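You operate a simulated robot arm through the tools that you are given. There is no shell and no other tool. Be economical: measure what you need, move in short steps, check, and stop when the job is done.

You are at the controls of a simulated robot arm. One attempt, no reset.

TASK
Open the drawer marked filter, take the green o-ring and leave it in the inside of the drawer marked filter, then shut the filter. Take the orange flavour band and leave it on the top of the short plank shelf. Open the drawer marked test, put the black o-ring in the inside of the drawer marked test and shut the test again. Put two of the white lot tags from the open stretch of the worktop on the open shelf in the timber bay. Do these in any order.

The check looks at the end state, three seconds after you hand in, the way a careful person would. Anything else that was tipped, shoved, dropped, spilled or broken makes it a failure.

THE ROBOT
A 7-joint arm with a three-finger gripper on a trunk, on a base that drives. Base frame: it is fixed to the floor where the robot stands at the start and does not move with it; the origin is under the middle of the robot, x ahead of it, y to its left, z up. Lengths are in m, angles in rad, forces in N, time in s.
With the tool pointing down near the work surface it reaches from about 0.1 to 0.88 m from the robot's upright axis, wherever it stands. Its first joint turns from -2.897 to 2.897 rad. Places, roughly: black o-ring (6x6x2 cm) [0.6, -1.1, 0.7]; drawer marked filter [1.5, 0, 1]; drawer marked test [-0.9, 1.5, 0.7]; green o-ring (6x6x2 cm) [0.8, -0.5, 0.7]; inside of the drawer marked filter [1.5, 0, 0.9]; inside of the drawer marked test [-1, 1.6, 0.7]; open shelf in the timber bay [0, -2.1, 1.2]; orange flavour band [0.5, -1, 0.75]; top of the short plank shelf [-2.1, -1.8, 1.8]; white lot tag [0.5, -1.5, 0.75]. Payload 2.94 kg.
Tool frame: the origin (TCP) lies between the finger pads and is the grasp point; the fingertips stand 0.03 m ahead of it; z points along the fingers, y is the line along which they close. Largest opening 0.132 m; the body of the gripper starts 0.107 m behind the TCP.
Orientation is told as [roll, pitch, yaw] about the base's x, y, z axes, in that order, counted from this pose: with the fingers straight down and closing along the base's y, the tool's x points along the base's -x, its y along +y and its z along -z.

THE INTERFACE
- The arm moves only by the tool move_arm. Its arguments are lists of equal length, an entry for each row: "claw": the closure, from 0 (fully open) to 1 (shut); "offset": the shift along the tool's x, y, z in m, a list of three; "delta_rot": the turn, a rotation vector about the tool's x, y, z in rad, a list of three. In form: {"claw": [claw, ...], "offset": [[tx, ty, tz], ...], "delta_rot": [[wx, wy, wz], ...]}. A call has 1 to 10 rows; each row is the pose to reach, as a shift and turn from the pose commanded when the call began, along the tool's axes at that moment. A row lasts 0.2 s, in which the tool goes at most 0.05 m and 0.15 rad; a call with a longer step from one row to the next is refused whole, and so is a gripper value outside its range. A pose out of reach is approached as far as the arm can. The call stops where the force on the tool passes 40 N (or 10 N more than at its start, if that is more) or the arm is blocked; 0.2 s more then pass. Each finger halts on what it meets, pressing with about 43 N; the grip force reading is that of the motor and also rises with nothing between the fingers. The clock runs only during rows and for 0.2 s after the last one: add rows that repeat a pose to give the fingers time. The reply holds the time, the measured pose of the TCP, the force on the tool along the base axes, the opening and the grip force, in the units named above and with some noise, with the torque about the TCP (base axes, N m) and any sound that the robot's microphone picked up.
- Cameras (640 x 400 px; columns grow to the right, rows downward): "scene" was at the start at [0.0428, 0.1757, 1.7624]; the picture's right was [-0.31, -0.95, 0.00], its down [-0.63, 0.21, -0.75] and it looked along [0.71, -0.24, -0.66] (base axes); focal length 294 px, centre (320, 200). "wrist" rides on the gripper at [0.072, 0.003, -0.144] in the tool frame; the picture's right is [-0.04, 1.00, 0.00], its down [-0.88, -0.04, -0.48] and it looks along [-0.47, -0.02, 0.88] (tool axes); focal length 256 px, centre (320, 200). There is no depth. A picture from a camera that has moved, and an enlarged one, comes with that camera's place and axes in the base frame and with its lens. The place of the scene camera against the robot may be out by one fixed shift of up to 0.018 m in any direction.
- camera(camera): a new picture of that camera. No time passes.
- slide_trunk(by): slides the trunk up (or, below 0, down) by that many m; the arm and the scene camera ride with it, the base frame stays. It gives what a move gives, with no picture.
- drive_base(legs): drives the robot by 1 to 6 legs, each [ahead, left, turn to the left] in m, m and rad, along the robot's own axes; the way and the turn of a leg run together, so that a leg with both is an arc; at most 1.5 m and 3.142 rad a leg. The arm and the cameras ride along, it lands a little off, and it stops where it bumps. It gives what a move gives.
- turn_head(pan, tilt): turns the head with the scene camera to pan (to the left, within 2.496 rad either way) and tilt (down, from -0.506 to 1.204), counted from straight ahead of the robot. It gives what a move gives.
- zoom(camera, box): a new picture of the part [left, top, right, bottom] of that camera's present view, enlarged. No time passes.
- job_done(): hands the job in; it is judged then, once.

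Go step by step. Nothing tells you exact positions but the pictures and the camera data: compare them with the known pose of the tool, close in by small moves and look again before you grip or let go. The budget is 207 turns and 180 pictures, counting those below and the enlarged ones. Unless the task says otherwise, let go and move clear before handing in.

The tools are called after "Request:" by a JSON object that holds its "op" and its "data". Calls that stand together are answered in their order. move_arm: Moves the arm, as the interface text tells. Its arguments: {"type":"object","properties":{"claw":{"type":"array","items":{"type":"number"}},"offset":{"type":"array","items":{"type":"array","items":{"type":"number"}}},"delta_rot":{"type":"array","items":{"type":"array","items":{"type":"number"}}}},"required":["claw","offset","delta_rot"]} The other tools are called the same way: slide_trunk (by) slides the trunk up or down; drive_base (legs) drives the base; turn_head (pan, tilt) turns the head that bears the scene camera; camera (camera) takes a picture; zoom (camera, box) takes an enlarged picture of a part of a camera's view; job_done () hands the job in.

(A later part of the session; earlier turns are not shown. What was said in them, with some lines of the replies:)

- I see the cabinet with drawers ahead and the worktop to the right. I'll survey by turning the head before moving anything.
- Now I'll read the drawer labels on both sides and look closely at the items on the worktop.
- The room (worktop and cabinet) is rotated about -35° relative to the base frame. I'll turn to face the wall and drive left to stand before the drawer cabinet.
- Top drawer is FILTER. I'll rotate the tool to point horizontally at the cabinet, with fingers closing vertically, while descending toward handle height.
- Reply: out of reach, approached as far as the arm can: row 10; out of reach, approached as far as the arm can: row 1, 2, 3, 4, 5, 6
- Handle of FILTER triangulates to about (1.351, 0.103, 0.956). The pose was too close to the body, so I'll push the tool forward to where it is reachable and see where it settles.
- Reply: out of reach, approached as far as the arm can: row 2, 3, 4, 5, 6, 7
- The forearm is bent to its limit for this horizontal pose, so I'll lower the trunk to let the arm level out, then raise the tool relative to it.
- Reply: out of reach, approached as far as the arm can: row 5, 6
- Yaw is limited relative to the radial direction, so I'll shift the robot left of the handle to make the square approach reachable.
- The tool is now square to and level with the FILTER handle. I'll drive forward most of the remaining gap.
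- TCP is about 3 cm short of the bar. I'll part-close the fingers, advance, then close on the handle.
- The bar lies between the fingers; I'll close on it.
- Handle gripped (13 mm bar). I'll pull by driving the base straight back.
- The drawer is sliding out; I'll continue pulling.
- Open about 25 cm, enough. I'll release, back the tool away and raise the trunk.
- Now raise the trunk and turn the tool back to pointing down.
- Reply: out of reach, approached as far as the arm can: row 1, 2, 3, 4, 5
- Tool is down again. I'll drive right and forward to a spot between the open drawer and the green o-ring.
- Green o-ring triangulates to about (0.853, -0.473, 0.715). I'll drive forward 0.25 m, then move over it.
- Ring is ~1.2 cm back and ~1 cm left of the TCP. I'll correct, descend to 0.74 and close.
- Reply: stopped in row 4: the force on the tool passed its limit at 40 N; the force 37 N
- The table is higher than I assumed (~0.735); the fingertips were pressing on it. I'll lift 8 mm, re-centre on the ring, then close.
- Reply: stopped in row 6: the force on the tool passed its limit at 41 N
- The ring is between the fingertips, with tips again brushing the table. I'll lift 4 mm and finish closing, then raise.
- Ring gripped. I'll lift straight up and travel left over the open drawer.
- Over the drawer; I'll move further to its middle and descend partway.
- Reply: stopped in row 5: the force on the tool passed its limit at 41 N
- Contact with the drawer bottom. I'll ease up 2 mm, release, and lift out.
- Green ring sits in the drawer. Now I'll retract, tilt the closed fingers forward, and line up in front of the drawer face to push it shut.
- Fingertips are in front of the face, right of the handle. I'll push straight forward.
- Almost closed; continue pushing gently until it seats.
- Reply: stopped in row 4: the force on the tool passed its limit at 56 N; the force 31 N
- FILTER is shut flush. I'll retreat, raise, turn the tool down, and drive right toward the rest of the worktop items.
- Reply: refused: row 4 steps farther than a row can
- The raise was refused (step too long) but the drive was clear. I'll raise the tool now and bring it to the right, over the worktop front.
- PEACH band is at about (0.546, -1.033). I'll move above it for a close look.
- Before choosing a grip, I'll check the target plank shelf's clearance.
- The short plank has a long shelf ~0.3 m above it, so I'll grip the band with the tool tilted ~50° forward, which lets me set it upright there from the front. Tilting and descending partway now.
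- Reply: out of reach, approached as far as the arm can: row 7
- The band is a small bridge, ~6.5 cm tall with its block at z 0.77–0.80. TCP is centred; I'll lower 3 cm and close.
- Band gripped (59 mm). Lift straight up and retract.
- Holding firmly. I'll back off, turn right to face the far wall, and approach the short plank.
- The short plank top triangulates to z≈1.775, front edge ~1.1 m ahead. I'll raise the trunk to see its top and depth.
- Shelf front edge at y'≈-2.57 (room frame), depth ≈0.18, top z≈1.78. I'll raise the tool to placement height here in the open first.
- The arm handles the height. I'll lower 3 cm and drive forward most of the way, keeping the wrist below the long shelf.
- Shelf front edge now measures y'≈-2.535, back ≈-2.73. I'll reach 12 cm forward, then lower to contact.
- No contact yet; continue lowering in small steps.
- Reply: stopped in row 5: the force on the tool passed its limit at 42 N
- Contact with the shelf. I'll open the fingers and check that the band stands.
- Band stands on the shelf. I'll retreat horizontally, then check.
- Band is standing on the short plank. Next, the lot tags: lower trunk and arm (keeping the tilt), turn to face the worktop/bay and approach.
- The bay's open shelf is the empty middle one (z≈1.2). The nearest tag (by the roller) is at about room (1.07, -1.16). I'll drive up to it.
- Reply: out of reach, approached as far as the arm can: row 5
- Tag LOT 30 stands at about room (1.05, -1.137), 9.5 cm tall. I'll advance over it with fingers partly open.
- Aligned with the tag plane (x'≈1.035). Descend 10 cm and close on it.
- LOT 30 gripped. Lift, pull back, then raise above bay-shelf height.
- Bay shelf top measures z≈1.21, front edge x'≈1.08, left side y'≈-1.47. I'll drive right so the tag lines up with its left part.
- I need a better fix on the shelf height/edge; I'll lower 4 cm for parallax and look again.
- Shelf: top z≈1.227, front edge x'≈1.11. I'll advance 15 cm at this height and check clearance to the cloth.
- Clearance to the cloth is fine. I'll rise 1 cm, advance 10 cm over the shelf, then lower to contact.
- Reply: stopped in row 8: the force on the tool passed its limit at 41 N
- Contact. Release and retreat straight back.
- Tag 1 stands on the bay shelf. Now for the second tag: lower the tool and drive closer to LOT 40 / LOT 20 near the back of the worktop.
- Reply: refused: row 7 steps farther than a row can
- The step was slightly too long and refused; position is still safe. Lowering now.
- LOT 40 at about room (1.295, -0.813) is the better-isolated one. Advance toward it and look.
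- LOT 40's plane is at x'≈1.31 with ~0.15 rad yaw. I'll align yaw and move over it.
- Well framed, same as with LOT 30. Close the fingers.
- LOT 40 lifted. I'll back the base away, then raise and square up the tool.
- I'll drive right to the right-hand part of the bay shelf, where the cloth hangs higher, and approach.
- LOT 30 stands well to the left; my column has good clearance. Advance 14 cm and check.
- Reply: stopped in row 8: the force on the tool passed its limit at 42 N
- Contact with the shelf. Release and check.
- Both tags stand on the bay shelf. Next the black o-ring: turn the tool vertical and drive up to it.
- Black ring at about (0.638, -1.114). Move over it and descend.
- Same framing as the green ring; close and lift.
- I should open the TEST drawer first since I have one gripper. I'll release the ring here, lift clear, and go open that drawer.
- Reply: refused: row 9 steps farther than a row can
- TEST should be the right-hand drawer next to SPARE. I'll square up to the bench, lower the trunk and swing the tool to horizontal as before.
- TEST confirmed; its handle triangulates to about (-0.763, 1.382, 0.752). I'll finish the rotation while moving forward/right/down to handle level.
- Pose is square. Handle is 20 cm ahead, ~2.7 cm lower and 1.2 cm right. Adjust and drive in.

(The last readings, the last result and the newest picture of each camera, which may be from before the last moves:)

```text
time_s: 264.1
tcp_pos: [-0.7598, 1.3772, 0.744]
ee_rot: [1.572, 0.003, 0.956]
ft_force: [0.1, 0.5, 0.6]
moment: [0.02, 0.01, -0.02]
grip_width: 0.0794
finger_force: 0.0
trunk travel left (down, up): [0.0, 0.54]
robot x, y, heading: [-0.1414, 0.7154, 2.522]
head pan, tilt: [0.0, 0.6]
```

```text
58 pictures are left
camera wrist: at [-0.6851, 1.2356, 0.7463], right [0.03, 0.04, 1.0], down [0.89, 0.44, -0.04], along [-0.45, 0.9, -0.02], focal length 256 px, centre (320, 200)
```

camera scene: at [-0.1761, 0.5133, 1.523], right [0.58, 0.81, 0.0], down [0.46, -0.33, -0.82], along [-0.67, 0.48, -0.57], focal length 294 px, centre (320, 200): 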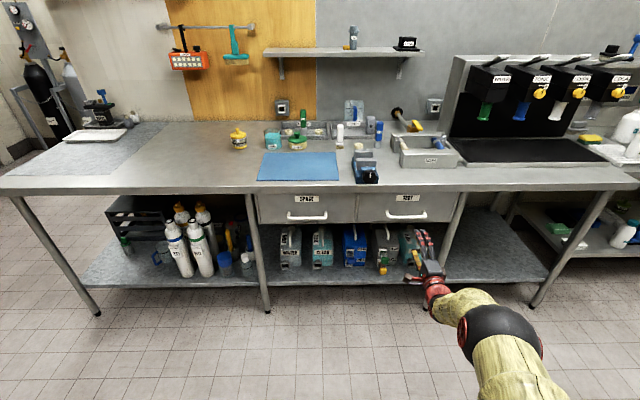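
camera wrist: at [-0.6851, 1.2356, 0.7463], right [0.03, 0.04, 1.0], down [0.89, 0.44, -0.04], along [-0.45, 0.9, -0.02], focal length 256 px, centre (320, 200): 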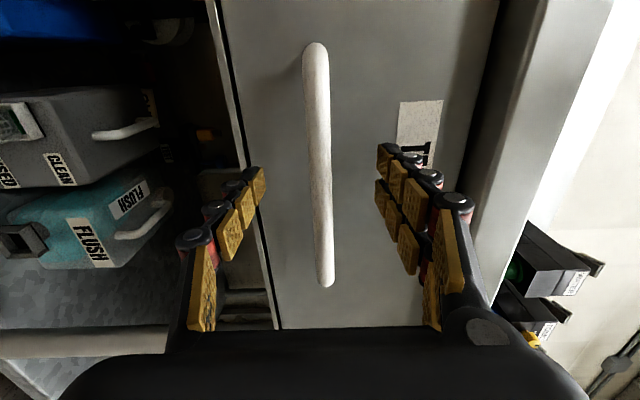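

Bar between the fingers. Close and pull out by driving back.

Request:
{"op": "move_arm", "data": {"claw": [0.7, 1, 1, 1, 1, 1, 1], "offset": [[0, 0, 0], [0, 0, 0], [0, 0, 0], [0, 0, 0], [0, 0, 0], [0, 0, 0], [0, 0, 0]], "delta_rot": [[0, 0, 0], [0, 0, 0], [0, 0, 0], [0, 0, 0], [0, 0, 0], [0, 0, 0], [0, 0, 0]]}}

Request:
{"op": "drive_base", "data": {"legs": [[-0.1, 0, 0]]}}

Request:
{"op": "camera", "data": {"camera": "scene"}}

```text
time_s: 265.7
tcp_pos: [-0.7597, 1.3765, 0.7455]
ee_rot: [1.573, 0.005, 0.956]
ft_force: [-0.4, 0.4, 2.6]
moment: [0.1, -0.08, 0.04]
grip_width: 0.0126
finger_force: 37.6
trunk travel left (down, up): [0.0, 0.54]
robot x, y, heading: [-0.1393, 0.713, 2.524]
head pan, tilt: [0.0, 0.6]
```

```text
time_s: 266.9
tcp_pos: [-0.6781, 1.32, 0.7446]
ee_rot: [1.573, 0.004, 0.957]
ft_force: [2.2, 1.9, 5.7]
moment: [0.17, -0.09, -0.27]
grip_width: 0.0125
finger_force: 39.5
trunk travel left (down, up): [0.0, 0.54]
robot x, y, heading: [-0.0601, 0.6552, 2.519]
head pan, tilt: [0.0, 0.6]
```

```text
57 pictures are left
camera scene: at [-0.2255, 0.5486, 1.523], right [0.58, 0.81, 0.0], down [0.46, -0.33, -0.83], along [-0.67, 0.48, -0.56], focal length 294 px, centre (320, 200)
```

scene: 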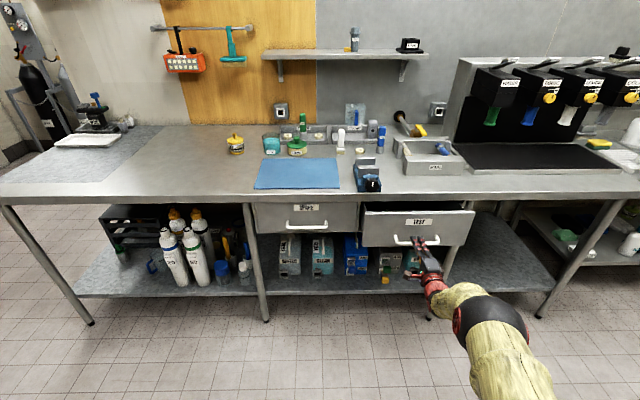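

TEST is sliding out; continue.

Request:
{"op": "drive_base", "data": {"legs": [[-0.15, 0, 0]]}}

Request:
{"op": "camera", "data": {"camera": "scene"}}

```text
time_s: 268.3
tcp_pos: [-0.5527, 1.2356, 0.7437]
ee_rot: [1.573, 0.005, 0.952]
ft_force: [7.8, 9.1, 3.3]
moment: [0.24, -0.19, -0.62]
grip_width: 0.0128
finger_force: 39.5
trunk travel left (down, up): [0.0, 0.54]
robot x, y, heading: [0.0635, 0.5724, 2.521]
head pan, tilt: [0.0, 0.6]
```

```text
56 pictures are left
camera scene: at [-0.1028, 0.4621, 1.5231], right [0.58, 0.81, 0.0], down [0.46, -0.33, -0.82], along [-0.67, 0.48, -0.57], focal length 294 px, centre (320, 200)
```

scene: 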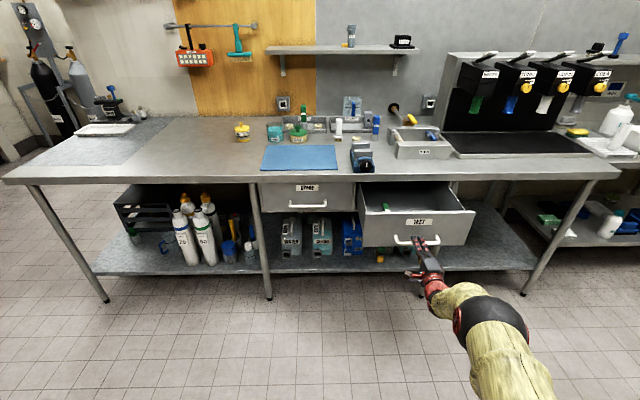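

Open 25 cm. Release, back off, raise the trunk and turn the tool down.

Request:
{"op": "move_arm", "data": {"claw": [0.4, 0.4, 0.4, 0.4, 0.4], "offset": [[0, 0, 0], [0, 0, 0], [0, 0, 0], [0, 0, 0], [0, 0, 0]], "delta_rot": [[0, 0, 0], [0, 0, 0], [0, 0, 0], [0, 0, 0], [0, 0, 0]]}}

Request:
{"op": "drive_base", "data": {"legs": [[-0.3, 0, 0]]}}

Request:
{"op": "slide_trunk", "data": {"by": 0.25}}

Request:
{"op": "move_arm", "data": {"claw": [0.3, 0.3, 0.3, 0.3, 0.3, 0.3, 0.3, 0.3, 0.3, 0.3], "offset": [[0, 0.02, -0.02], [0, 0.04, -0.04], [0, 0.06, -0.06], [0, 0.08, -0.08], [0.01, 0.1, -0.1], [0.02, 0.12, -0.12], [0.03, 0.14, -0.14], [0.04, 0.15, -0.16], [0.05, 0.16, -0.18], [0.06, 0.16, -0.2]], "delta_rot": [[0.086, 0.086, -0.086], [0.172, 0.172, -0.172], [0.258, 0.258, -0.258], [0.344, 0.344, -0.344], [0.43, 0.43, -0.43], [0.516, 0.516, -0.516], [0.602, 0.602, -0.602], [0.688, 0.688, -0.688], [0.774, 0.774, -0.774], [0.86, 0.86, -0.86]]}}

Request:
{"op": "move_arm", "data": {"claw": [0.3, 0.3, 0.3, 0.3, 0.3], "offset": [[0, 0, 0], [0, 0, 0], [0, 0, 0], [0, 0, 0], [0, 0, 0]], "delta_rot": [[0.086, 0.086, -0.086], [0.172, 0.172, -0.172], [0.258, 0.258, -0.258], [0.344, 0.344, -0.344], [0.349, 0.349, -0.349]]}}

```text
time_s: 269.5
tcp_pos: [-0.5527, 1.2341, 0.7445]
ee_rot: [1.574, 0.002, 0.954]
ft_force: [-0.5, -0.1, 0.1]
moment: [0.01, 0.01, 0.0]
grip_width: 0.0791
finger_force: 0.1
trunk travel left (down, up): [0.0, 0.54]
robot x, y, heading: [0.0624, 0.5711, 2.521]
head pan, tilt: [0.0, 0.6]
```

```text
time_s: 271.5
tcp_pos: [-0.3086, 1.0547, 0.7443]
ee_rot: [1.574, 0.004, 0.961]
ft_force: [-1.2, -0.4, -0.5]
moment: [-0.01, -0.01, -0.01]
grip_width: 0.0789
finger_force: 0.1
trunk travel left (down, up): [0.0, 0.54]
robot x, y, heading: [0.3095, 0.3953, 2.528]
head pan, tilt: [0.0, 0.6]
```

```text
time_s: 274.1
tcp_pos: [-0.3104, 1.0533, 0.9937]
ee_rot: [1.572, 0.004, 0.96]
ft_force: [0.6, 0.0, -0.5]
moment: [-0.01, -0.01, 0.01]
grip_width: 0.0792
finger_force: 0.1
trunk travel left (down, up): [-0.25, 0.29]
robot x, y, heading: [0.3093, 0.3937, 2.527]
head pan, tilt: [0.0, 0.6]
```

```text
time_s: 276.3
tcp_pos: [-0.1769, 0.8902, 1.1548]
ee_rot: [0.417, -0.273, 2.115]
ft_force: [0.1, -0.2, 0.3]
moment: [0.0, 0.01, 0.03]
grip_width: 0.0922
finger_force: 0.1
trunk travel left (down, up): [-0.25, 0.29]
robot x, y, heading: [0.3117, 0.3939, 2.523]
head pan, tilt: [0.0, 0.6]
```

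```text
time_s: 277.5
tcp_pos: [-0.1796, 0.891, 1.1544]
ee_rot: [0.002, -0.002, 2.529]
ft_force: [0.0, 0.1, -0.2]
moment: [0.0, -0.01, -0.02]
grip_width: 0.0925
finger_force: 0.1
trunk travel left (down, up): [-0.25, 0.29]
robot x, y, heading: [0.3067, 0.3911, 2.526]
head pan, tilt: [0.0, 0.6]
```

Tool is down. Now back to the worktop for the black ring.

Request:
{"op": "drive_base", "data": {"legs": [[0, 0, 3.141], [0, -0.95, 0], [0.3, 0, 0]]}}

Request:
{"op": "camera", "data": {"camera": "wrist"}}

```text
time_s: 291.3
tcp_pos: [0.4135, -1.0518, 1.1546]
ee_rot: [0.003, 0.001, -0.669]
ft_force: [0.8, -0.6, -0.1]
moment: [0.01, 0.01, 0.01]
grip_width: 0.0921
finger_force: 0.2
trunk travel left (down, up): [-0.25, 0.29]
robot x, y, heading: [-0.0487, -0.5289, -0.667]
head pan, tilt: [0.0, 0.6]
```

```text
55 pictures are left
camera wrist: at [0.3577, -1.0045, 1.2969], right [0.65, 0.76, 0.0], down [0.66, -0.58, 0.48], along [0.36, -0.31, -0.88], focal length 256 px, centre (320, 200)
```

wrist: 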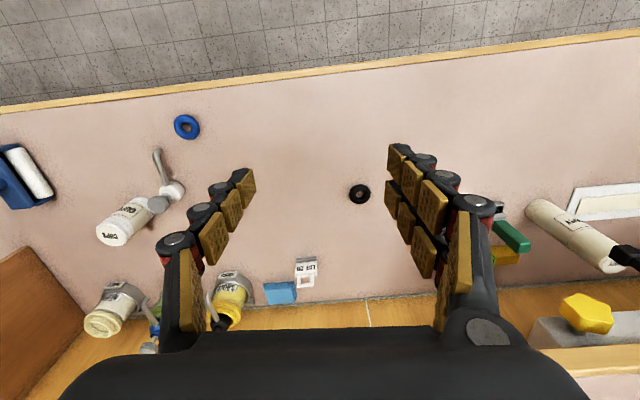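

Request:
{"op": "drive_base", "data": {"legs": [[0.12, 0, 0.047]]}}

Request:
{"op": "camera", "data": {"camera": "wrist"}}

```text
time_s: 292.5
tcp_pos: [0.5343, -1.1037, 1.1527]
ee_rot: [0.004, 0.0, -0.624]
ft_force: [0.5, -0.1, -0.6]
moment: [0.03, 0.02, 0.02]
grip_width: 0.0924
finger_force: 0.1
trunk travel left (down, up): [-0.25, 0.29]
robot x, y, heading: [0.047, -0.598, -0.624]
head pan, tilt: [0.0, 0.6]
```

```text
54 pictures are left
camera wrist: at [0.4755, -1.059, 1.2963], right [0.62, 0.79, 0.0], down [0.69, -0.55, 0.48], along [0.38, -0.29, -0.88], focal length 256 px, centre (320, 200)
```

wrist: 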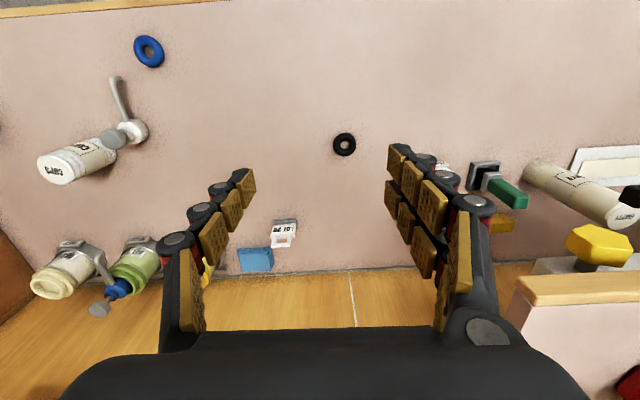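

Request:
{"op": "move_arm", "data": {"claw": [0.3, 0.3, 0.3, 0.3, 0.3, 0.3, 0.3, 0.3], "offset": [[-0.02, 0.015, 0.03], [-0.045, 0.03, 0.06], [-0.07, 0.045, 0.09], [-0.0888, 0.0507, 0.12], [-0.0888, 0.0507, 0.165], [-0.0888, 0.0507, 0.21], [-0.0888, 0.0507, 0.255], [-0.0888, 0.0507, 0.28]], "delta_rot": [[0, 0, 0], [0, 0, 0], [0, 0, 0], [0, 0, 0], [0, 0, 0], [0, 0, 0], [0, 0, 0], [0, 0, 0]]}}

Request:
{"op": "camera", "data": {"camera": "wrist"}}

```text
time_s: 294.3
tcp_pos: [0.6363, -1.1139, 0.8723]
ee_rot: [0.003, -0.002, -0.624]
ft_force: [0.6, -0.5, 0.3]
moment: [-0.01, 0.03, 0.01]
grip_width: 0.0924
finger_force: 0.0
trunk travel left (down, up): [-0.25, 0.29]
robot x, y, heading: [0.0493, -0.601, -0.626]
head pan, tilt: [0.0, 0.6]
```

```text
53 pictures are left
camera wrist: at [0.5785, -1.0687, 1.0168], right [0.62, 0.79, 0.0], down [0.69, -0.55, 0.48], along [0.38, -0.29, -0.88], focal length 256 px, centre (320, 200)
```

wrist: 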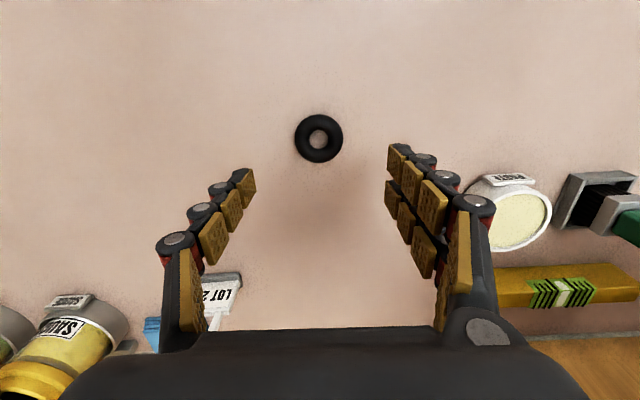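

Request:
{"op": "move_arm", "data": {"claw": [0.3, 0.3, 0.3, 0.3], "offset": [[0, 0, 0.035], [0, 0, 0.07], [0, 0, 0.095], [0, 0, 0.095]], "delta_rot": [[0, 0, 0], [0, 0, 0], [0, 0, 0], [0, 0, 0]]}}

Request:
{"op": "move_arm", "data": {"claw": [0.5, 0.7, 0.8, 0.9, 1, 1, 1], "offset": [[0, 0, 0], [0, 0, 0], [0, 0, 0], [0, 0, -0.001], [0, 0, -0.001], [0, 0, -0.001], [0, 0, -0.001]], "delta_rot": [[0, 0, 0], [0, 0, 0], [0, 0, 0], [0, 0, 0], [0, 0, 0], [0, 0, 0], [0, 0, 0]]}}

Request:
{"op": "camera", "data": {"camera": "wrist"}}

```text
time_s: 295.3
tcp_pos: [0.6364, -1.1131, 0.7797]
ee_rot: [0.003, 0.001, -0.623]
ft_force: [0.6, -0.2, -0.2]
moment: [0.02, -0.03, 0.02]
grip_width: 0.0924
finger_force: 0.1
trunk travel left (down, up): [-0.25, 0.29]
robot x, y, heading: [0.0487, -0.5997, -0.623]
head pan, tilt: [0.0, 0.6]
```

```text
time_s: 296.9
tcp_pos: [0.636, -1.1136, 0.7812]
ee_rot: [0.004, 0.0, -0.622]
ft_force: [-0.3, -0.2, -0.8]
moment: [0.02, -0.01, 0.0]
grip_width: 0.0515
finger_force: 43.5
trunk travel left (down, up): [-0.25, 0.29]
robot x, y, heading: [0.046, -0.6, -0.621]
head pan, tilt: [0.0, 0.6]
```

```text
52 pictures are left
camera wrist: at [0.5779, -1.0687, 0.9241], right [0.62, 0.79, 0.0], down [0.69, -0.55, 0.48], along [0.38, -0.29, -0.88], focal length 256 px, centre (320, 200)
```

wrist: 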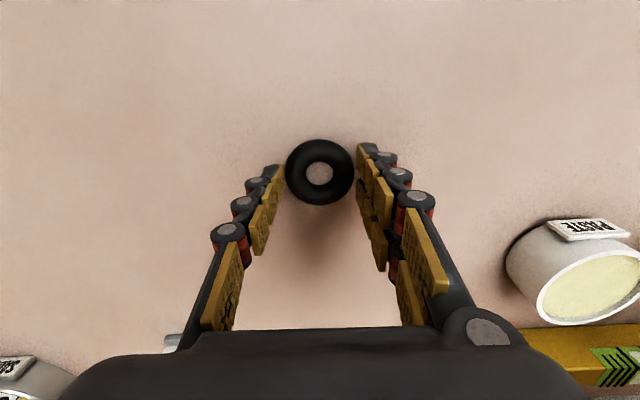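

Gripped. Lift and retract.

Request:
{"op": "move_arm", "data": {"claw": [1, 1, 1, 1, 1, 1, 1, 1, 1, 1], "offset": [[0, 0, -0.045], [0, 0, -0.09], [0, 0, -0.135], [0, 0, -0.18], [0, 0, -0.225], [0, 0, -0.27], [0.03, 0, -0.3], [0.07, 0, -0.32], [0.11, 0, -0.33], [0.155, 0, -0.33]], "delta_rot": [[0, 0, 0], [0, 0, 0], [0, 0, 0], [0, 0, 0], [0, 0, 0], [0, 0, 0], [0, 0, 0], [0, 0, 0], [0, 0, 0], [0, 0, 0]]}}

Request:
{"op": "camera", "data": {"camera": "wrist"}}

```text
time_s: 299.1
tcp_pos: [0.5085, -1.0224, 1.1112]
ee_rot: [0.004, -0.002, -0.621]
ft_force: [-1.0, 0.4, 0.1]
moment: [-0.04, -0.05, 0.01]
grip_width: 0.0514
finger_force: 42.7
trunk travel left (down, up): [-0.25, 0.29]
robot x, y, heading: [0.0466, -0.5969, -0.626]
head pan, tilt: [0.0, 0.6]
```

```text
51 pictures are left
camera wrist: at [0.4497, -0.9784, 1.2545], right [0.62, 0.79, 0.0], down [0.69, -0.55, 0.48], along [0.38, -0.29, -0.88], focal length 256 px, centre (320, 200)
```

wrist: 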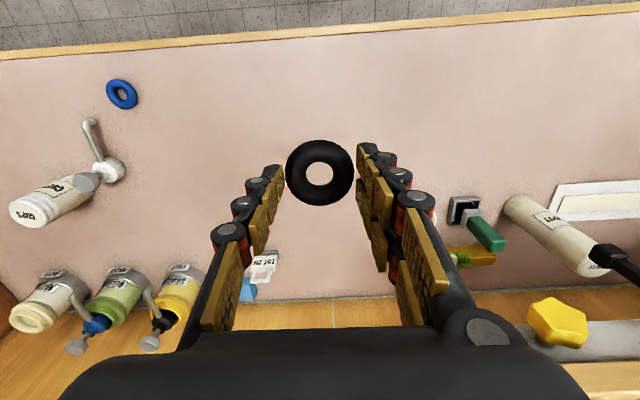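

Ring held. Drive to the TEST drawer.

Request:
{"op": "drive_base", "data": {"legs": [[-0.8, 0, 0], [0, 0, 3.141], [0, -1.06, 0]]}}

Request:
{"op": "camera", "data": {"camera": "wrist"}}

Request:
{"op": "camera", "data": {"camera": "scene"}}

```text
time_s: 315.8
tcp_pos: [-0.3899, 1.1531, 1.1112]
ee_rot: [0.004, 0.0, 2.495]
ft_force: [0.1, -0.2, -0.2]
moment: [-0.04, -0.01, 0.03]
grip_width: 0.0508
finger_force: 42.4
trunk travel left (down, up): [-0.25, 0.29]
robot x, y, heading: [0.0627, 0.7184, 2.491]
head pan, tilt: [0.0, 0.6]
```

```text
50 pictures are left
camera wrist: at [-0.335, 1.1074, 1.254], right [-0.64, -0.77, 0.0], down [-0.68, 0.56, 0.48], along [-0.37, 0.3, -0.88], focal length 256 px, centre (320, 200)
```

wrist: 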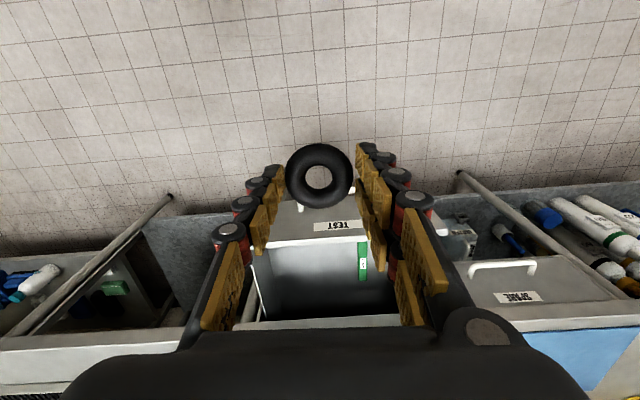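

```text
49 pictures are left
camera scene: at [-0.1084, 0.615, 1.7729], right [0.6, 0.8, 0.0], down [0.45, -0.34, -0.82], along [-0.66, 0.5, -0.57], focal length 294 px, centre (320, 200)
```

scene: 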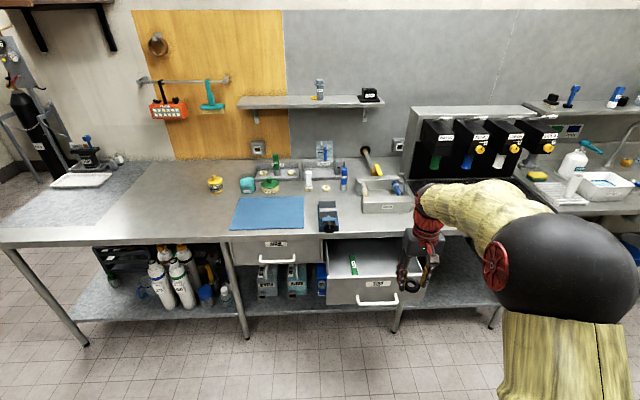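

Over the open drawer region soon; a green item sits at the drawer's left, so I'll use the middle-right. Drive forward 0.2.

Request:
{"op": "drive_base", "data": {"legs": [[0.2, 0, 0.03]]}}

Request:
{"op": "camera", "data": {"camera": "wrist"}}

```text
time_s: 317.4
tcp_pos: [-0.568, 1.259, 1.11]
ee_rot: [0.003, 0.0, 2.525]
ft_force: [-0.2, 0.3, 0.1]
moment: [-0.02, -0.02, 0.01]
grip_width: 0.0507
finger_force: 43.4
trunk travel left (down, up): [-0.25, 0.29]
robot x, y, heading: [-0.1008, 0.8418, 2.526]
head pan, tilt: [0.0, 0.6]
```

```text
48 pictures are left
camera wrist: at [-0.511, 1.2158, 1.2535], right [-0.61, -0.79, 0.0], down [-0.69, 0.54, 0.48], along [-0.38, 0.29, -0.88], focal length 256 px, centre (320, 200)
```

wrist: 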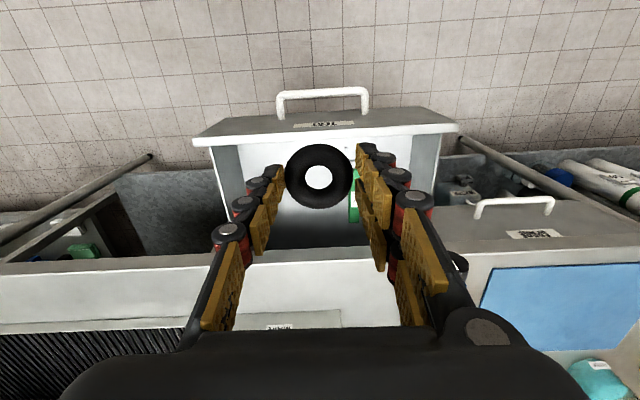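

Request:
{"op": "move_arm", "data": {"claw": [1, 1, 1, 1, 1, 1, 1, 1, 1, 1], "offset": [[-0.045, -0.01, 0], [-0.09, -0.02, 0], [-0.13, -0.02, 0.01], [-0.14, -0.02, 0.05], [-0.14, -0.02, 0.09], [-0.14, -0.02, 0.135], [-0.14, -0.02, 0.18], [-0.14, -0.02, 0.22], [-0.14, -0.02, 0.25], [-0.14, -0.02, 0.25]], "delta_rot": [[0, 0, 0], [0, 0, 0], [0, 0, 0], [0, 0, 0], [0, 0, 0], [0, 0, 0], [0, 0, 0], [0, 0, 0], [0, 0, 0], [0, 0, 0]]}}

Request:
{"op": "camera", "data": {"camera": "wrist"}}

Request:
{"op": "camera", "data": {"camera": "scene"}}

```text
time_s: 319.6
tcp_pos: [-0.669, 1.3545, 0.8613]
ee_rot: [0.004, -0.001, 2.525]
ft_force: [1.2, 0.2, -0.8]
moment: [-0.02, 0.04, 0.03]
grip_width: 0.0506
finger_force: 42.8
trunk travel left (down, up): [-0.25, 0.29]
robot x, y, heading: [-0.1012, 0.8385, 2.522]
head pan, tilt: [0.0, 0.6]
```

```text
47 pictures are left
camera wrist: at [-0.6125, 1.311, 1.0039], right [-0.61, -0.79, 0.0], down [-0.69, 0.54, 0.48], along [-0.38, 0.29, -0.88], focal length 256 px, centre (320, 200)
```

wrist: 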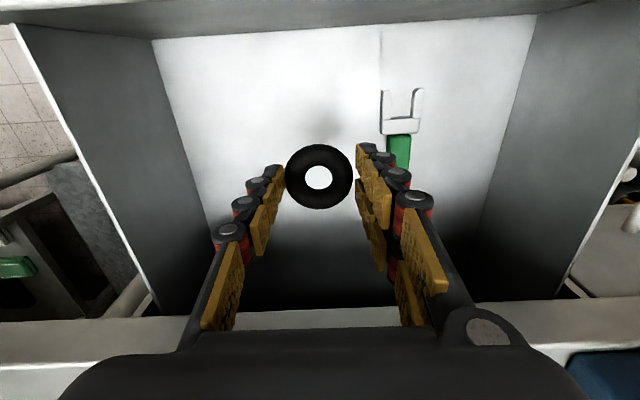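

```text
46 pictures are left
camera scene: at [-0.2691, 0.7304, 1.773], right [0.58, 0.82, 0.0], down [0.46, -0.33, -0.82], along [-0.67, 0.48, -0.57], focal length 294 px, centre (320, 200)
```

scene: 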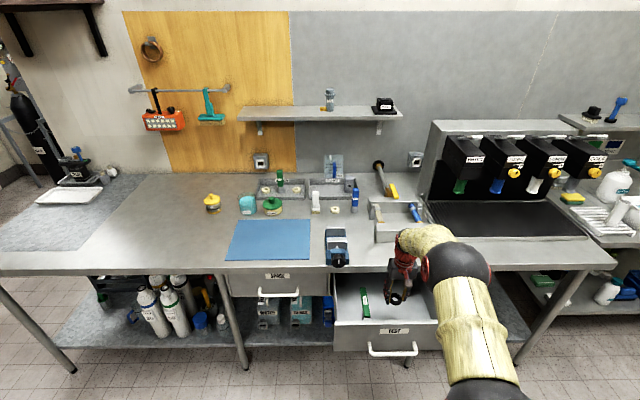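

Request:
{"op": "move_arm", "data": {"claw": [1, 1, 1, 1, 1, 1, 1, 1, 1], "offset": [[0, -0.02, 0.02], [0, -0.02, 0.04], [0, -0.02, 0.06], [0, -0.02, 0.068], [0, -0.02, 0.076], [0, -0.02, 0.084], [0, -0.02, 0.092], [0, -0.02, 0.1], [0, -0.02, 0.108]], "delta_rot": [[0, 0, 0], [0, 0, 0], [0, 0, 0], [0, 0, 0], [0, 0, 0], [0, 0, 0], [0, 0, 0], [0, 0, 0], [0, 0, 0]]}}

Request:
{"op": "camera", "data": {"camera": "wrist"}}

```text
time_s: 321.6
tcp_pos: [-0.6602, 1.3698, 0.7524]
ee_rot: [0.003, 0.0, 2.527]
ft_force: [0.2, -0.4, -0.1]
moment: [-0.01, 0.01, 0.01]
grip_width: 0.0506
finger_force: 43.4
trunk travel left (down, up): [-0.25, 0.29]
robot x, y, heading: [-0.1032, 0.8362, 2.522]
head pan, tilt: [0.0, 0.6]
```

```text
45 pictures are left
camera wrist: at [-0.603, 1.3267, 0.895], right [-0.61, -0.79, 0.0], down [-0.69, 0.54, 0.48], along [-0.38, 0.29, -0.88], focal length 256 px, centre (320, 200)
```

wrist: 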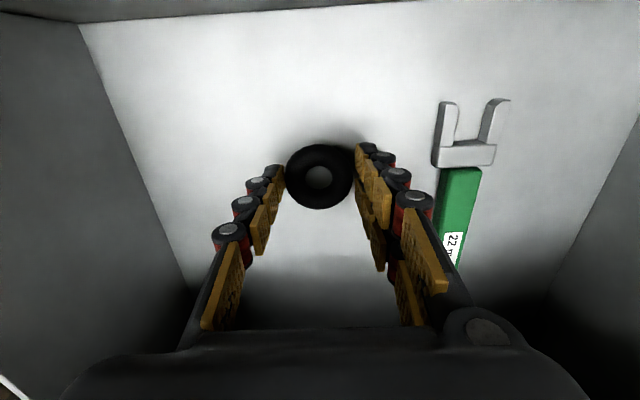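

Request:
{"op": "move_arm", "data": {"claw": [1, 1, 1, 1, 1, 1, 1], "offset": [[0, 0, 0.005], [0, 0, 0.01], [0, 0, 0.015], [0, 0, 0.02], [0, 0, 0.025], [0, 0, 0.03], [0, 0, 0.035]], "delta_rot": [[0, 0, 0], [0, 0, 0], [0, 0, 0], [0, 0, 0], [0, 0, 0], [0, 0, 0], [0, 0, 0]]}}

Request:
{"op": "camera", "data": {"camera": "wrist"}}

```text
time_s: 322.7
tcp_pos: [-0.6666, 1.3764, 0.7406]
ee_rot: [0.002, -0.018, 2.527]
ft_force: [-2.7, 0.3, 11.9]
moment: [-0.23, 0.01, -0.04]
grip_width: 0.0506
finger_force: 42.8
trunk travel left (down, up): [-0.25, 0.29]
robot x, y, heading: [-0.1033, 0.8413, 2.525]
head pan, tilt: [0.0, 0.6]
stopped in row 5: the force on the tool passed its limit at 44 N (the readings are from after the stop); the commanded pose is now the measured one
```

```text
44 pictures are left
camera wrist: at [-0.6087, 1.3309, 0.8825], right [-0.61, -0.79, 0.0], down [-0.69, 0.53, 0.49], along [-0.39, 0.3, -0.87], focal length 256 px, centre (320, 200)
```

wrist: 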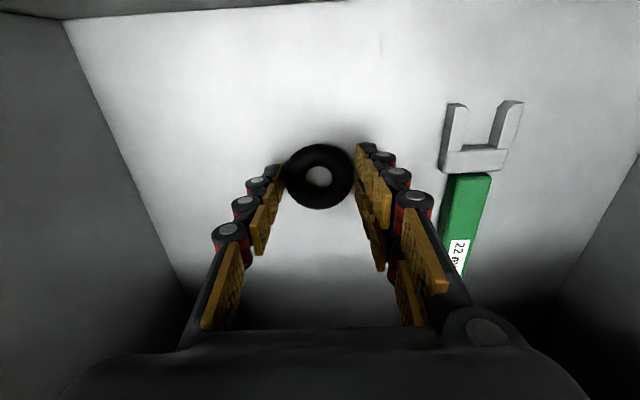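

Contact with the drawer bottom. Release and lift out.

Request:
{"op": "move_arm", "data": {"claw": [1, 0.7, 0.5, 0.4, 0.4], "offset": [[0, 0, -0.003], [0, 0, -0.003], [0, 0, -0.003], [0, 0, -0.003], [0, 0, -0.003]], "delta_rot": [[0, 0, 0], [0, 0, 0], [0, 0, 0], [0, 0, 0], [0, 0, 0]]}}

Request:
{"op": "move_arm", "data": {"claw": [0.4, 0.4, 0.4, 0.4, 0.4, 0.4, 0.5, 0.7], "offset": [[0, 0, -0.035], [0, 0, -0.075], [0, 0, -0.12], [0, 0, -0.165], [0, 0, -0.21], [0, 0, -0.255], [0, 0, -0.3], [0, 0, -0.32]], "delta_rot": [[0, 0, 0], [0, 0, 0], [0, 0, 0], [0, 0, 0], [0, 0, 0], [0, 0, 0], [0, 0, 0], [0, 0, 0]]}}

Request:
{"op": "camera", "data": {"camera": "wrist"}}

```text
time_s: 323.9
tcp_pos: [-0.6655, 1.3747, 0.7408]
ee_rot: [0.003, -0.013, 2.526]
ft_force: [-0.1, 0.5, 0.5]
moment: [0.0, 0.01, 0.01]
grip_width: 0.0791
finger_force: 0.1
trunk travel left (down, up): [-0.25, 0.29]
robot x, y, heading: [-0.1034, 0.8382, 2.526]
head pan, tilt: [0.0, 0.6]
```

```text
time_s: 325.7
tcp_pos: [-0.66, 1.3752, 1.0629]
ee_rot: [0.004, -0.009, 2.524]
ft_force: [0.2, 0.0, 0.1]
moment: [-0.01, 0.01, 0.03]
grip_width: 0.0413
finger_force: 0.3
trunk travel left (down, up): [-0.25, 0.29]
robot x, y, heading: [-0.1054, 0.8387, 2.53]
head pan, tilt: [0.0, 0.6]
```

```text
43 pictures are left
camera wrist: at [-0.6021, 1.3299, 1.2045], right [-0.61, -0.79, 0.0], down [-0.69, 0.54, 0.49], along [-0.39, 0.29, -0.87], focal length 256 px, centre (320, 200)
```

wrist: 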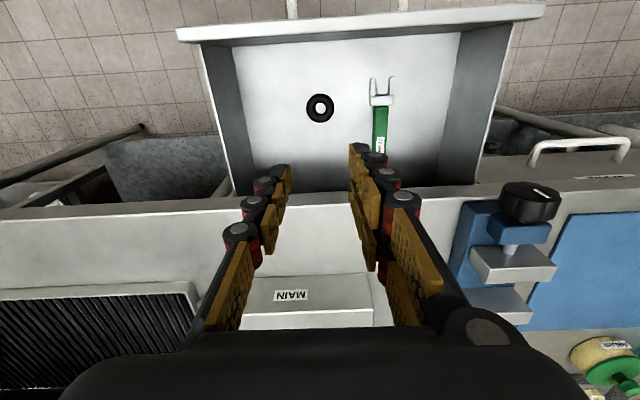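

Ring rests in the TEST drawer. Back off, tilt closed fingers forward, and line up right of the handle to push it shut.

Request:
{"op": "drive_base", "data": {"legs": [[-0.3, 0, 0]]}}

Request:
{"op": "move_arm", "data": {"claw": [1, 1, 1, 1, 1, 1], "offset": [[0, -0.015, 0], [0, -0.03, 0], [0, -0.045, 0], [0, -0.065, 0], [0, -0.065, 0], [0, -0.065, 0]], "delta_rot": [[0, -0.14, 0], [0, -0.28, 0], [0, -0.42, 0], [0, -0.56, 0], [0, -0.7, 0], [0, -0.7, 0]]}}

Request:
{"op": "move_arm", "data": {"claw": [1, 1, 1, 1, 1, 1, 1], "offset": [[0.0268, 0, 0.0316], [0.0536, 0, 0.0632], [0.0804, 0, 0.0949], [0.1072, 0, 0.1265], [0.134, 0, 0.1581], [0.1608, 0, 0.1897], [0.1856, 0, 0.22]], "delta_rot": [[0, 0, 0], [0, 0, 0], [0, 0, 0], [0, 0, 0], [0, 0, 0], [0, 0, 0], [0, 0, 0]]}}

Request:
{"op": "camera", "data": {"camera": "wrist"}}

Request:
{"op": "camera", "data": {"camera": "scene"}}

```text
time_s: 327.7
tcp_pos: [-0.4185, 1.2014, 1.0614]
ee_rot: [0.003, -0.012, 2.528]
ft_force: [0.1, -0.1, 0.4]
moment: [0.04, 0.03, 0.0]
grip_width: 0.0392
finger_force: 0.1
trunk travel left (down, up): [-0.25, 0.29]
robot x, y, heading: [0.1374, 0.6654, 2.529]
head pan, tilt: [0.0, 0.6]
```

```text
time_s: 329.1
tcp_pos: [-0.3812, 1.2547, 1.0619]
ee_rot: [0.002, -0.715, 2.527]
ft_force: [0.2, 0.0, 0.1]
moment: [0.01, 0.02, -0.01]
grip_width: 0.0
finger_force: 28.8
trunk travel left (down, up): [-0.25, 0.29]
robot x, y, heading: [0.1413, 0.6678, 2.53]
head pan, tilt: [0.0, 0.6]
```

```text
time_s: 330.7
tcp_pos: [-0.3838, 1.2569, 0.7728]
ee_rot: [0.005, -0.714, 2.525]
ft_force: [0.2, -0.6, 1.0]
moment: [-0.04, -0.11, 0.0]
grip_width: 0.0
finger_force: 28.6
trunk travel left (down, up): [-0.25, 0.29]
robot x, y, heading: [0.1373, 0.6679, 2.528]
head pan, tilt: [0.0, 0.6]
```

```text
42 pictures are left
camera wrist: at [-0.2645, 1.1692, 0.8342], right [-0.6, -0.8, 0.03], down [-0.27, 0.24, 0.93], along [-0.75, 0.55, -0.35], focal length 256 px, centre (320, 200)
```

wrist: 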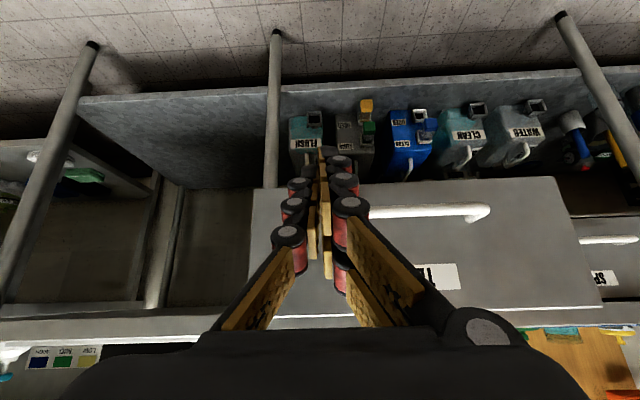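

```text
41 pictures are left
camera scene: at [-0.0257, 0.5581, 1.7729], right [0.58, 0.82, 0.0], down [0.46, -0.33, -0.82], along [-0.67, 0.48, -0.57], focal length 294 px, centre (320, 200)
```

scene: 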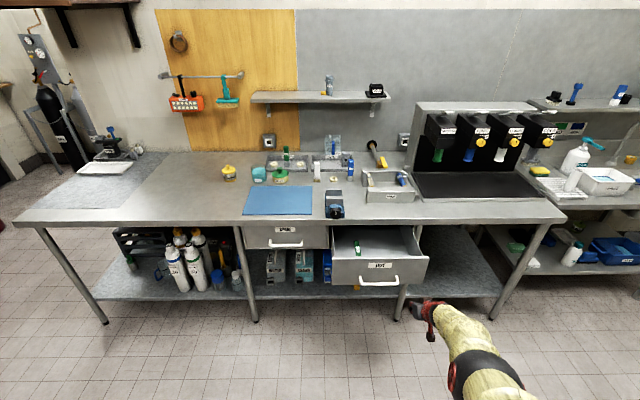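

Request:
{"op": "move_arm", "data": {"claw": [1, 1], "offset": [[0, -0.025, 0], [0, -0.025, 0]], "delta_rot": [[0, 0, 0], [0, 0, 0]]}}

Request:
{"op": "drive_base", "data": {"legs": [[0.3, 0, 0]]}}

Request:
{"op": "camera", "data": {"camera": "scene"}}

Request:
{"op": "camera", "data": {"camera": "wrist"}}

```text
time_s: 331.3
tcp_pos: [-0.3684, 1.2763, 0.7717]
ee_rot: [0.006, -0.712, 2.526]
ft_force: [0.2, 0.5, -0.1]
moment: [-0.01, -0.02, 0.04]
grip_width: 0.0001
finger_force: 28.6
trunk travel left (down, up): [-0.25, 0.29]
robot x, y, heading: [0.1381, 0.6696, 2.525]
head pan, tilt: [0.0, 0.6]
```

```text
time_s: 333.4
tcp_pos: [-0.6149, 1.4456, 0.771]
ee_rot: [0.004, -0.711, 2.531]
ft_force: [0.1, -0.6, 1.0]
moment: [-0.02, 0.0, -0.03]
grip_width: 0.0
finger_force: 28.6
trunk travel left (down, up): [-0.25, 0.29]
robot x, y, heading: [-0.1023, 0.8387, 2.531]
head pan, tilt: [0.0, 0.6]
```

```text
40 pictures are left
camera scene: at [-0.2676, 0.7277, 1.7729], right [0.57, 0.82, 0.0], down [0.46, -0.32, -0.82], along [-0.68, 0.47, -0.57], focal length 294 px, centre (320, 200)
```

scene: 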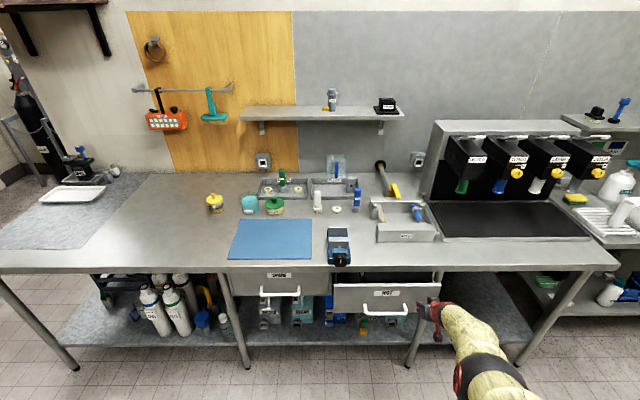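

```text
39 pictures are left
camera wrist: at [-0.4945, 1.3582, 0.833], right [-0.6, -0.8, 0.03], down [-0.27, 0.24, 0.93], along [-0.76, 0.55, -0.36], focal length 256 px, centre (320, 200)
```

wrist: 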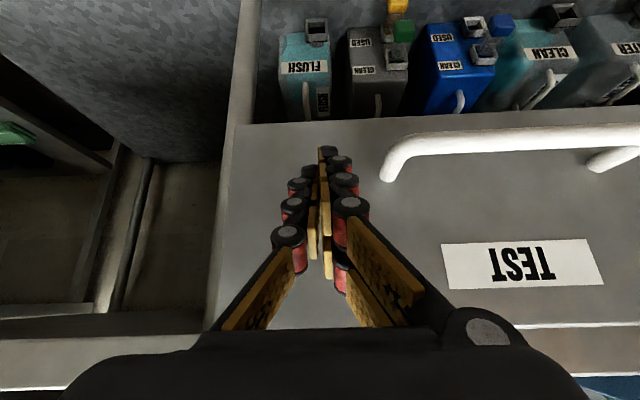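

Partly closed. Push on with a short drive, then the arm until it seats.

Request:
{"op": "drive_base", "data": {"legs": [[0.05, 0, 0]]}}

Request:
{"op": "move_arm", "data": {"claw": [1, 1, 1, 1, 1, 1, 1], "offset": [[-0.0091, 0, 0.0078], [-0.0182, 0, 0.0157], [-0.0273, 0, 0.0235], [-0.0363, 0, 0.0314], [-0.0454, 0, 0.0392], [-0.0545, 0, 0.047], [-0.0636, 0, 0.0549]], "delta_rot": [[0, 0, 0], [0, 0, 0], [0, 0, 0], [0, 0, 0], [0, 0, 0], [0, 0, 0], [0, 0, 0]]}}

Request:
{"op": "camera", "data": {"camera": "scene"}}

Request:
{"op": "camera", "data": {"camera": "wrist"}}

```text
time_s: 334.3
tcp_pos: [-0.6548, 1.4735, 0.7712]
ee_rot: [0.004, -0.712, 2.53]
ft_force: [0.4, 0.6, 0.3]
moment: [0.0, -0.02, -0.02]
grip_width: 0.0
finger_force: 29.1
trunk travel left (down, up): [-0.25, 0.29]
robot x, y, heading: [-0.1488, 0.8682, 2.531]
head pan, tilt: [0.0, 0.6]
```

```text
time_s: 335.4
tcp_pos: [-0.6918, 1.4997, 0.7672]
ee_rot: [0.007, -0.702, 2.527]
ft_force: [15.8, -10.4, 7.5]
moment: [0.04, 0.15, 0.04]
grip_width: 0.0
finger_force: 28.6
trunk travel left (down, up): [-0.25, 0.29]
robot x, y, heading: [-0.1399, 0.8641, 2.531]
head pan, tilt: [0.0, 0.6]
stopped in row 5: the force on the tool passed its limit at 58 N (the readings are from after the stop); the commanded pose is now the measured one
```

```text
38 pictures are left
camera scene: at [-0.3064, 0.7546, 1.7731], right [0.57, 0.82, 0.0], down [0.46, -0.32, -0.83], along [-0.68, 0.47, -0.56], focal length 294 px, centre (320, 200)
```

scene: 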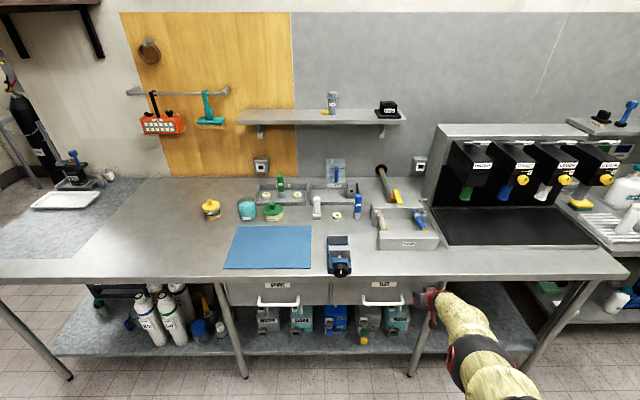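

```text
37 pictures are left
camera wrist: at [-0.5728, 1.4133, 0.8301], right [-0.6, -0.8, 0.03], down [-0.27, 0.24, 0.93], along [-0.75, 0.55, -0.36], focal length 256 px, centre (320, 200)
```

wrist: 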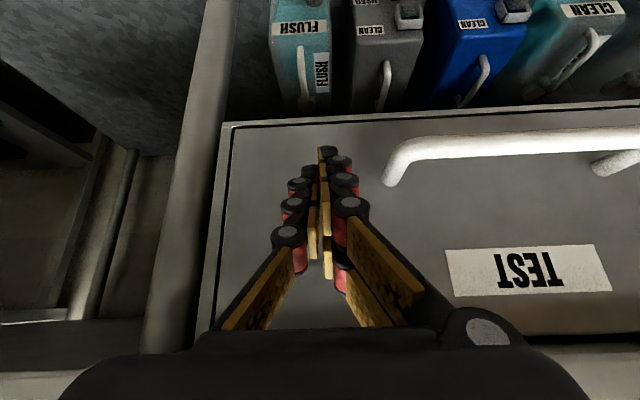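

TEST appears flush with SPARE. Back away and verify.

Request:
{"op": "move_arm", "data": {"claw": [1, 1, 1, 1], "offset": [[0.03, 0, -0.025], [0.06, 0, -0.05], [0.09, 0, -0.075], [0.12, 0, -0.1]], "delta_rot": [[0, 0, 0], [0, 0, 0], [0, 0, 0], [0, 0, 0]]}}

Request:
{"op": "drive_base", "data": {"legs": [[-0.4, 0, 0]]}}

Request:
{"op": "zoom", "data": {"camera": "scene", "box": [200, 160, 460, 320]}}

Request:
{"op": "turn_head", "data": {"pan": 2.4, "tilt": 0.3}}

Request:
{"op": "camera", "data": {"camera": "scene"}}

Request:
{"op": "turn_head", "data": {"pan": -2.2, "tilt": 0.4}}

Request:
{"op": "camera", "data": {"camera": "scene"}}

```text
time_s: 336.4
tcp_pos: [-0.5674, 1.4132, 0.7676]
ee_rot: [0.008, -0.705, 2.526]
ft_force: [0.1, -1.2, 0.1]
moment: [-0.05, -0.01, 0.03]
grip_width: 0.0
finger_force: 28.4
trunk travel left (down, up): [-0.25, 0.29]
robot x, y, heading: [-0.1462, 0.8701, 2.528]
head pan, tilt: [0.0, 0.6]
```

```text
time_s: 338.9
tcp_pos: [-0.2384, 1.1835, 0.767]
ee_rot: [0.005, -0.702, 2.528]
ft_force: [0.8, -0.2, -0.5]
moment: [-0.01, 0.0, -0.03]
grip_width: 0.0
finger_force: 28.5
trunk travel left (down, up): [-0.25, 0.29]
robot x, y, heading: [0.1842, 0.6398, 2.531]
head pan, tilt: [0.0, 0.6]
```

```text
2.46 times, centred on (330, 240) of scene
camera zoom: at [0.0204, 0.5257, 1.7729], right [0.57, 0.82, 0.0], down [0.46, -0.32, -0.82], along [-0.68, 0.47, -0.57], focal length 723 px, centre (295, 102)
```

zoom: 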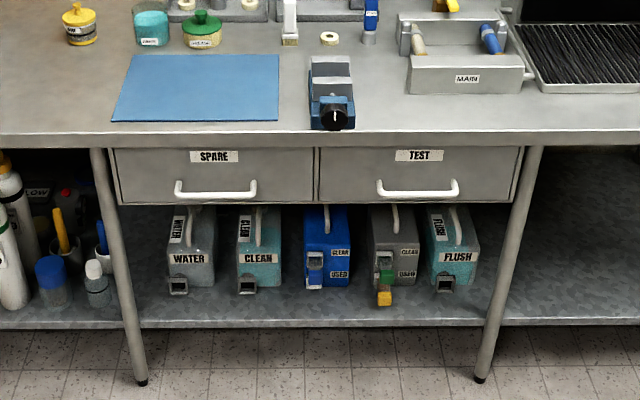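

```text
time_s: 341.1
tcp_pos: [-0.2383, 1.1823, 0.7672]
ee_rot: [0.006, -0.704, 2.53]
ft_force: [0.4, 0.4, -0.6]
moment: [0.02, 0.03, 0.01]
grip_width: 0.0
finger_force: 28.2
trunk travel left (down, up): [-0.25, 0.29]
robot x, y, heading: [0.1855, 0.632, 2.533]
head pan, tilt: [2.4, 0.3]
```

```text
35 pictures are left
camera scene: at [0.1128, 0.3839, 1.8005], right [-0.98, -0.22, 0.0], down [-0.06, 0.29, -0.96], along [0.21, -0.93, -0.3], focal length 294 px, centre (320, 200)
```

scene: 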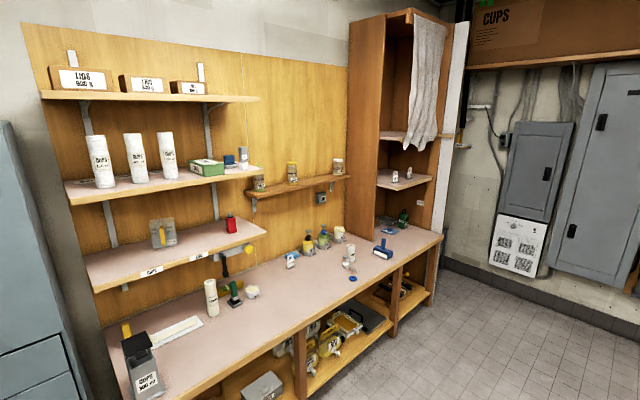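

```text
time_s: 344.8
tcp_pos: [-0.2387, 1.1831, 0.7672]
ee_rot: [0.007, -0.702, 2.53]
ft_force: [0.4, -0.2, -0.3]
moment: [0.01, 0.05, 0.02]
grip_width: 0.0003
finger_force: 28.0
trunk travel left (down, up): [-0.25, 0.29]
robot x, y, heading: [0.1864, 0.6386, 2.525]
head pan, tilt: [-2.201, 0.4]
```

```text
34 pictures are left
camera scene: at [0.1804, 0.5051, 1.7912], right [0.32, -0.95, 0.0], down [-0.37, -0.13, -0.92], along [0.87, 0.3, -0.39], focal length 294 px, centre (320, 200)
```

scene: 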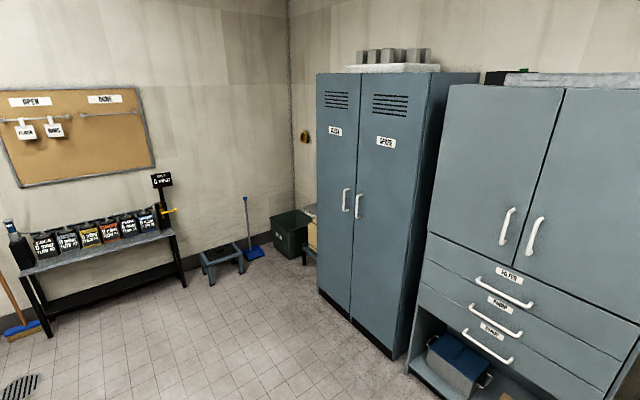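

Everything looks in place; one last zoom on the FILTER seam and the band before handing in.

Request:
{"op": "zoom", "data": {"camera": "scene", "box": [400, 200, 640, 350]}}

Request:
{"op": "turn_head", "data": {"pan": 1.3, "tilt": 0.1}}

Request:
{"op": "camera", "data": {"camera": "scene"}}

```text
2.67 times, centred on (520, 275) of scene
camera zoom: at [0.1804, 0.5051, 1.7912], right [0.32, -0.95, 0.0], down [-0.37, -0.13, -0.92], along [0.87, 0.3, -0.39], focal length 783 px, centre (-213, 0)
```

zoom: 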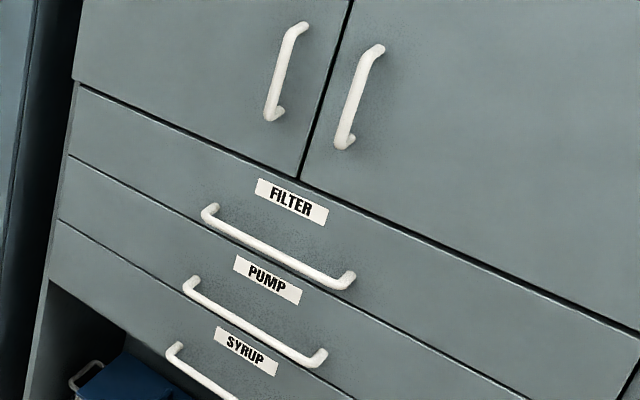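

```text
time_s: 347.7
tcp_pos: [-0.2383, 1.1833, 0.7667]
ee_rot: [0.007, -0.704, 2.529]
ft_force: [0.4, 0.5, 0.2]
moment: [0.03, 0.03, -0.01]
grip_width: 0.0
finger_force: 29.4
trunk travel left (down, up): [-0.25, 0.29]
robot x, y, heading: [0.1839, 0.6365, 2.533]
head pan, tilt: [1.3, 0.099]
```

```text
32 pictures are left
camera scene: at [0.0216, 0.4166, 1.8191], right [-0.64, 0.77, 0.0], down [0.08, 0.06, -0.99], along [-0.77, -0.63, -0.1], focal length 294 px, centre (320, 200)
```

scene: 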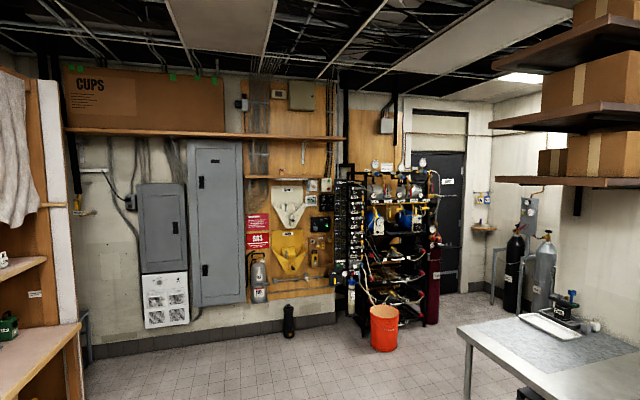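

Request:
{"op": "zoom", "data": {"camera": "scene", "box": [240, 145, 345, 211]}}

```text
6.06 times, centred on (292, 178) of scene
camera zoom: at [0.0216, 0.4166, 1.8191], right [-0.64, 0.77, 0.0], down [0.08, 0.06, -0.99], along [-0.77, -0.63, -0.1], focal length 1780 px, centre (487, 333)
```

zoom: 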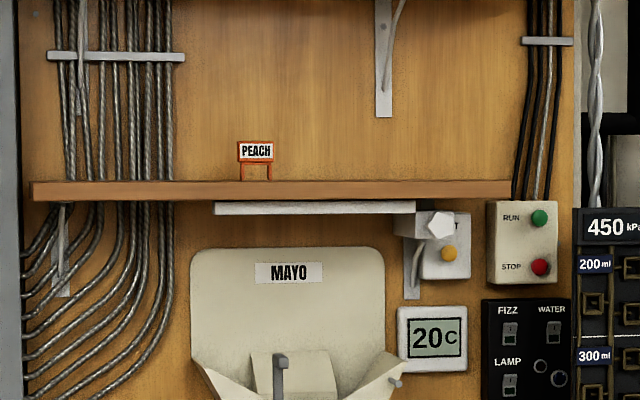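

The band stands on the plank, both drawers are shut with their rings inside, and both tags stand on the bay shelf; I'm handing in.

Request:
{"op": "job_done", "data": {}}

```text
The job is handed in.
```

The job is handed in, with every part of the task done:

- **FILTER:** the green o-ring is in the drawer, and the drawer is shut.
- **TEST:** the black o-ring is in the drawer, and the drawer is shut.
- **Short plank shelf:** the orange PEACH band stands on top.
- **Timber bay shelf:** tags LOT 30 and LOT 40 stand on the open shelf.

In the last pictures nothing else looked moved or tipped.
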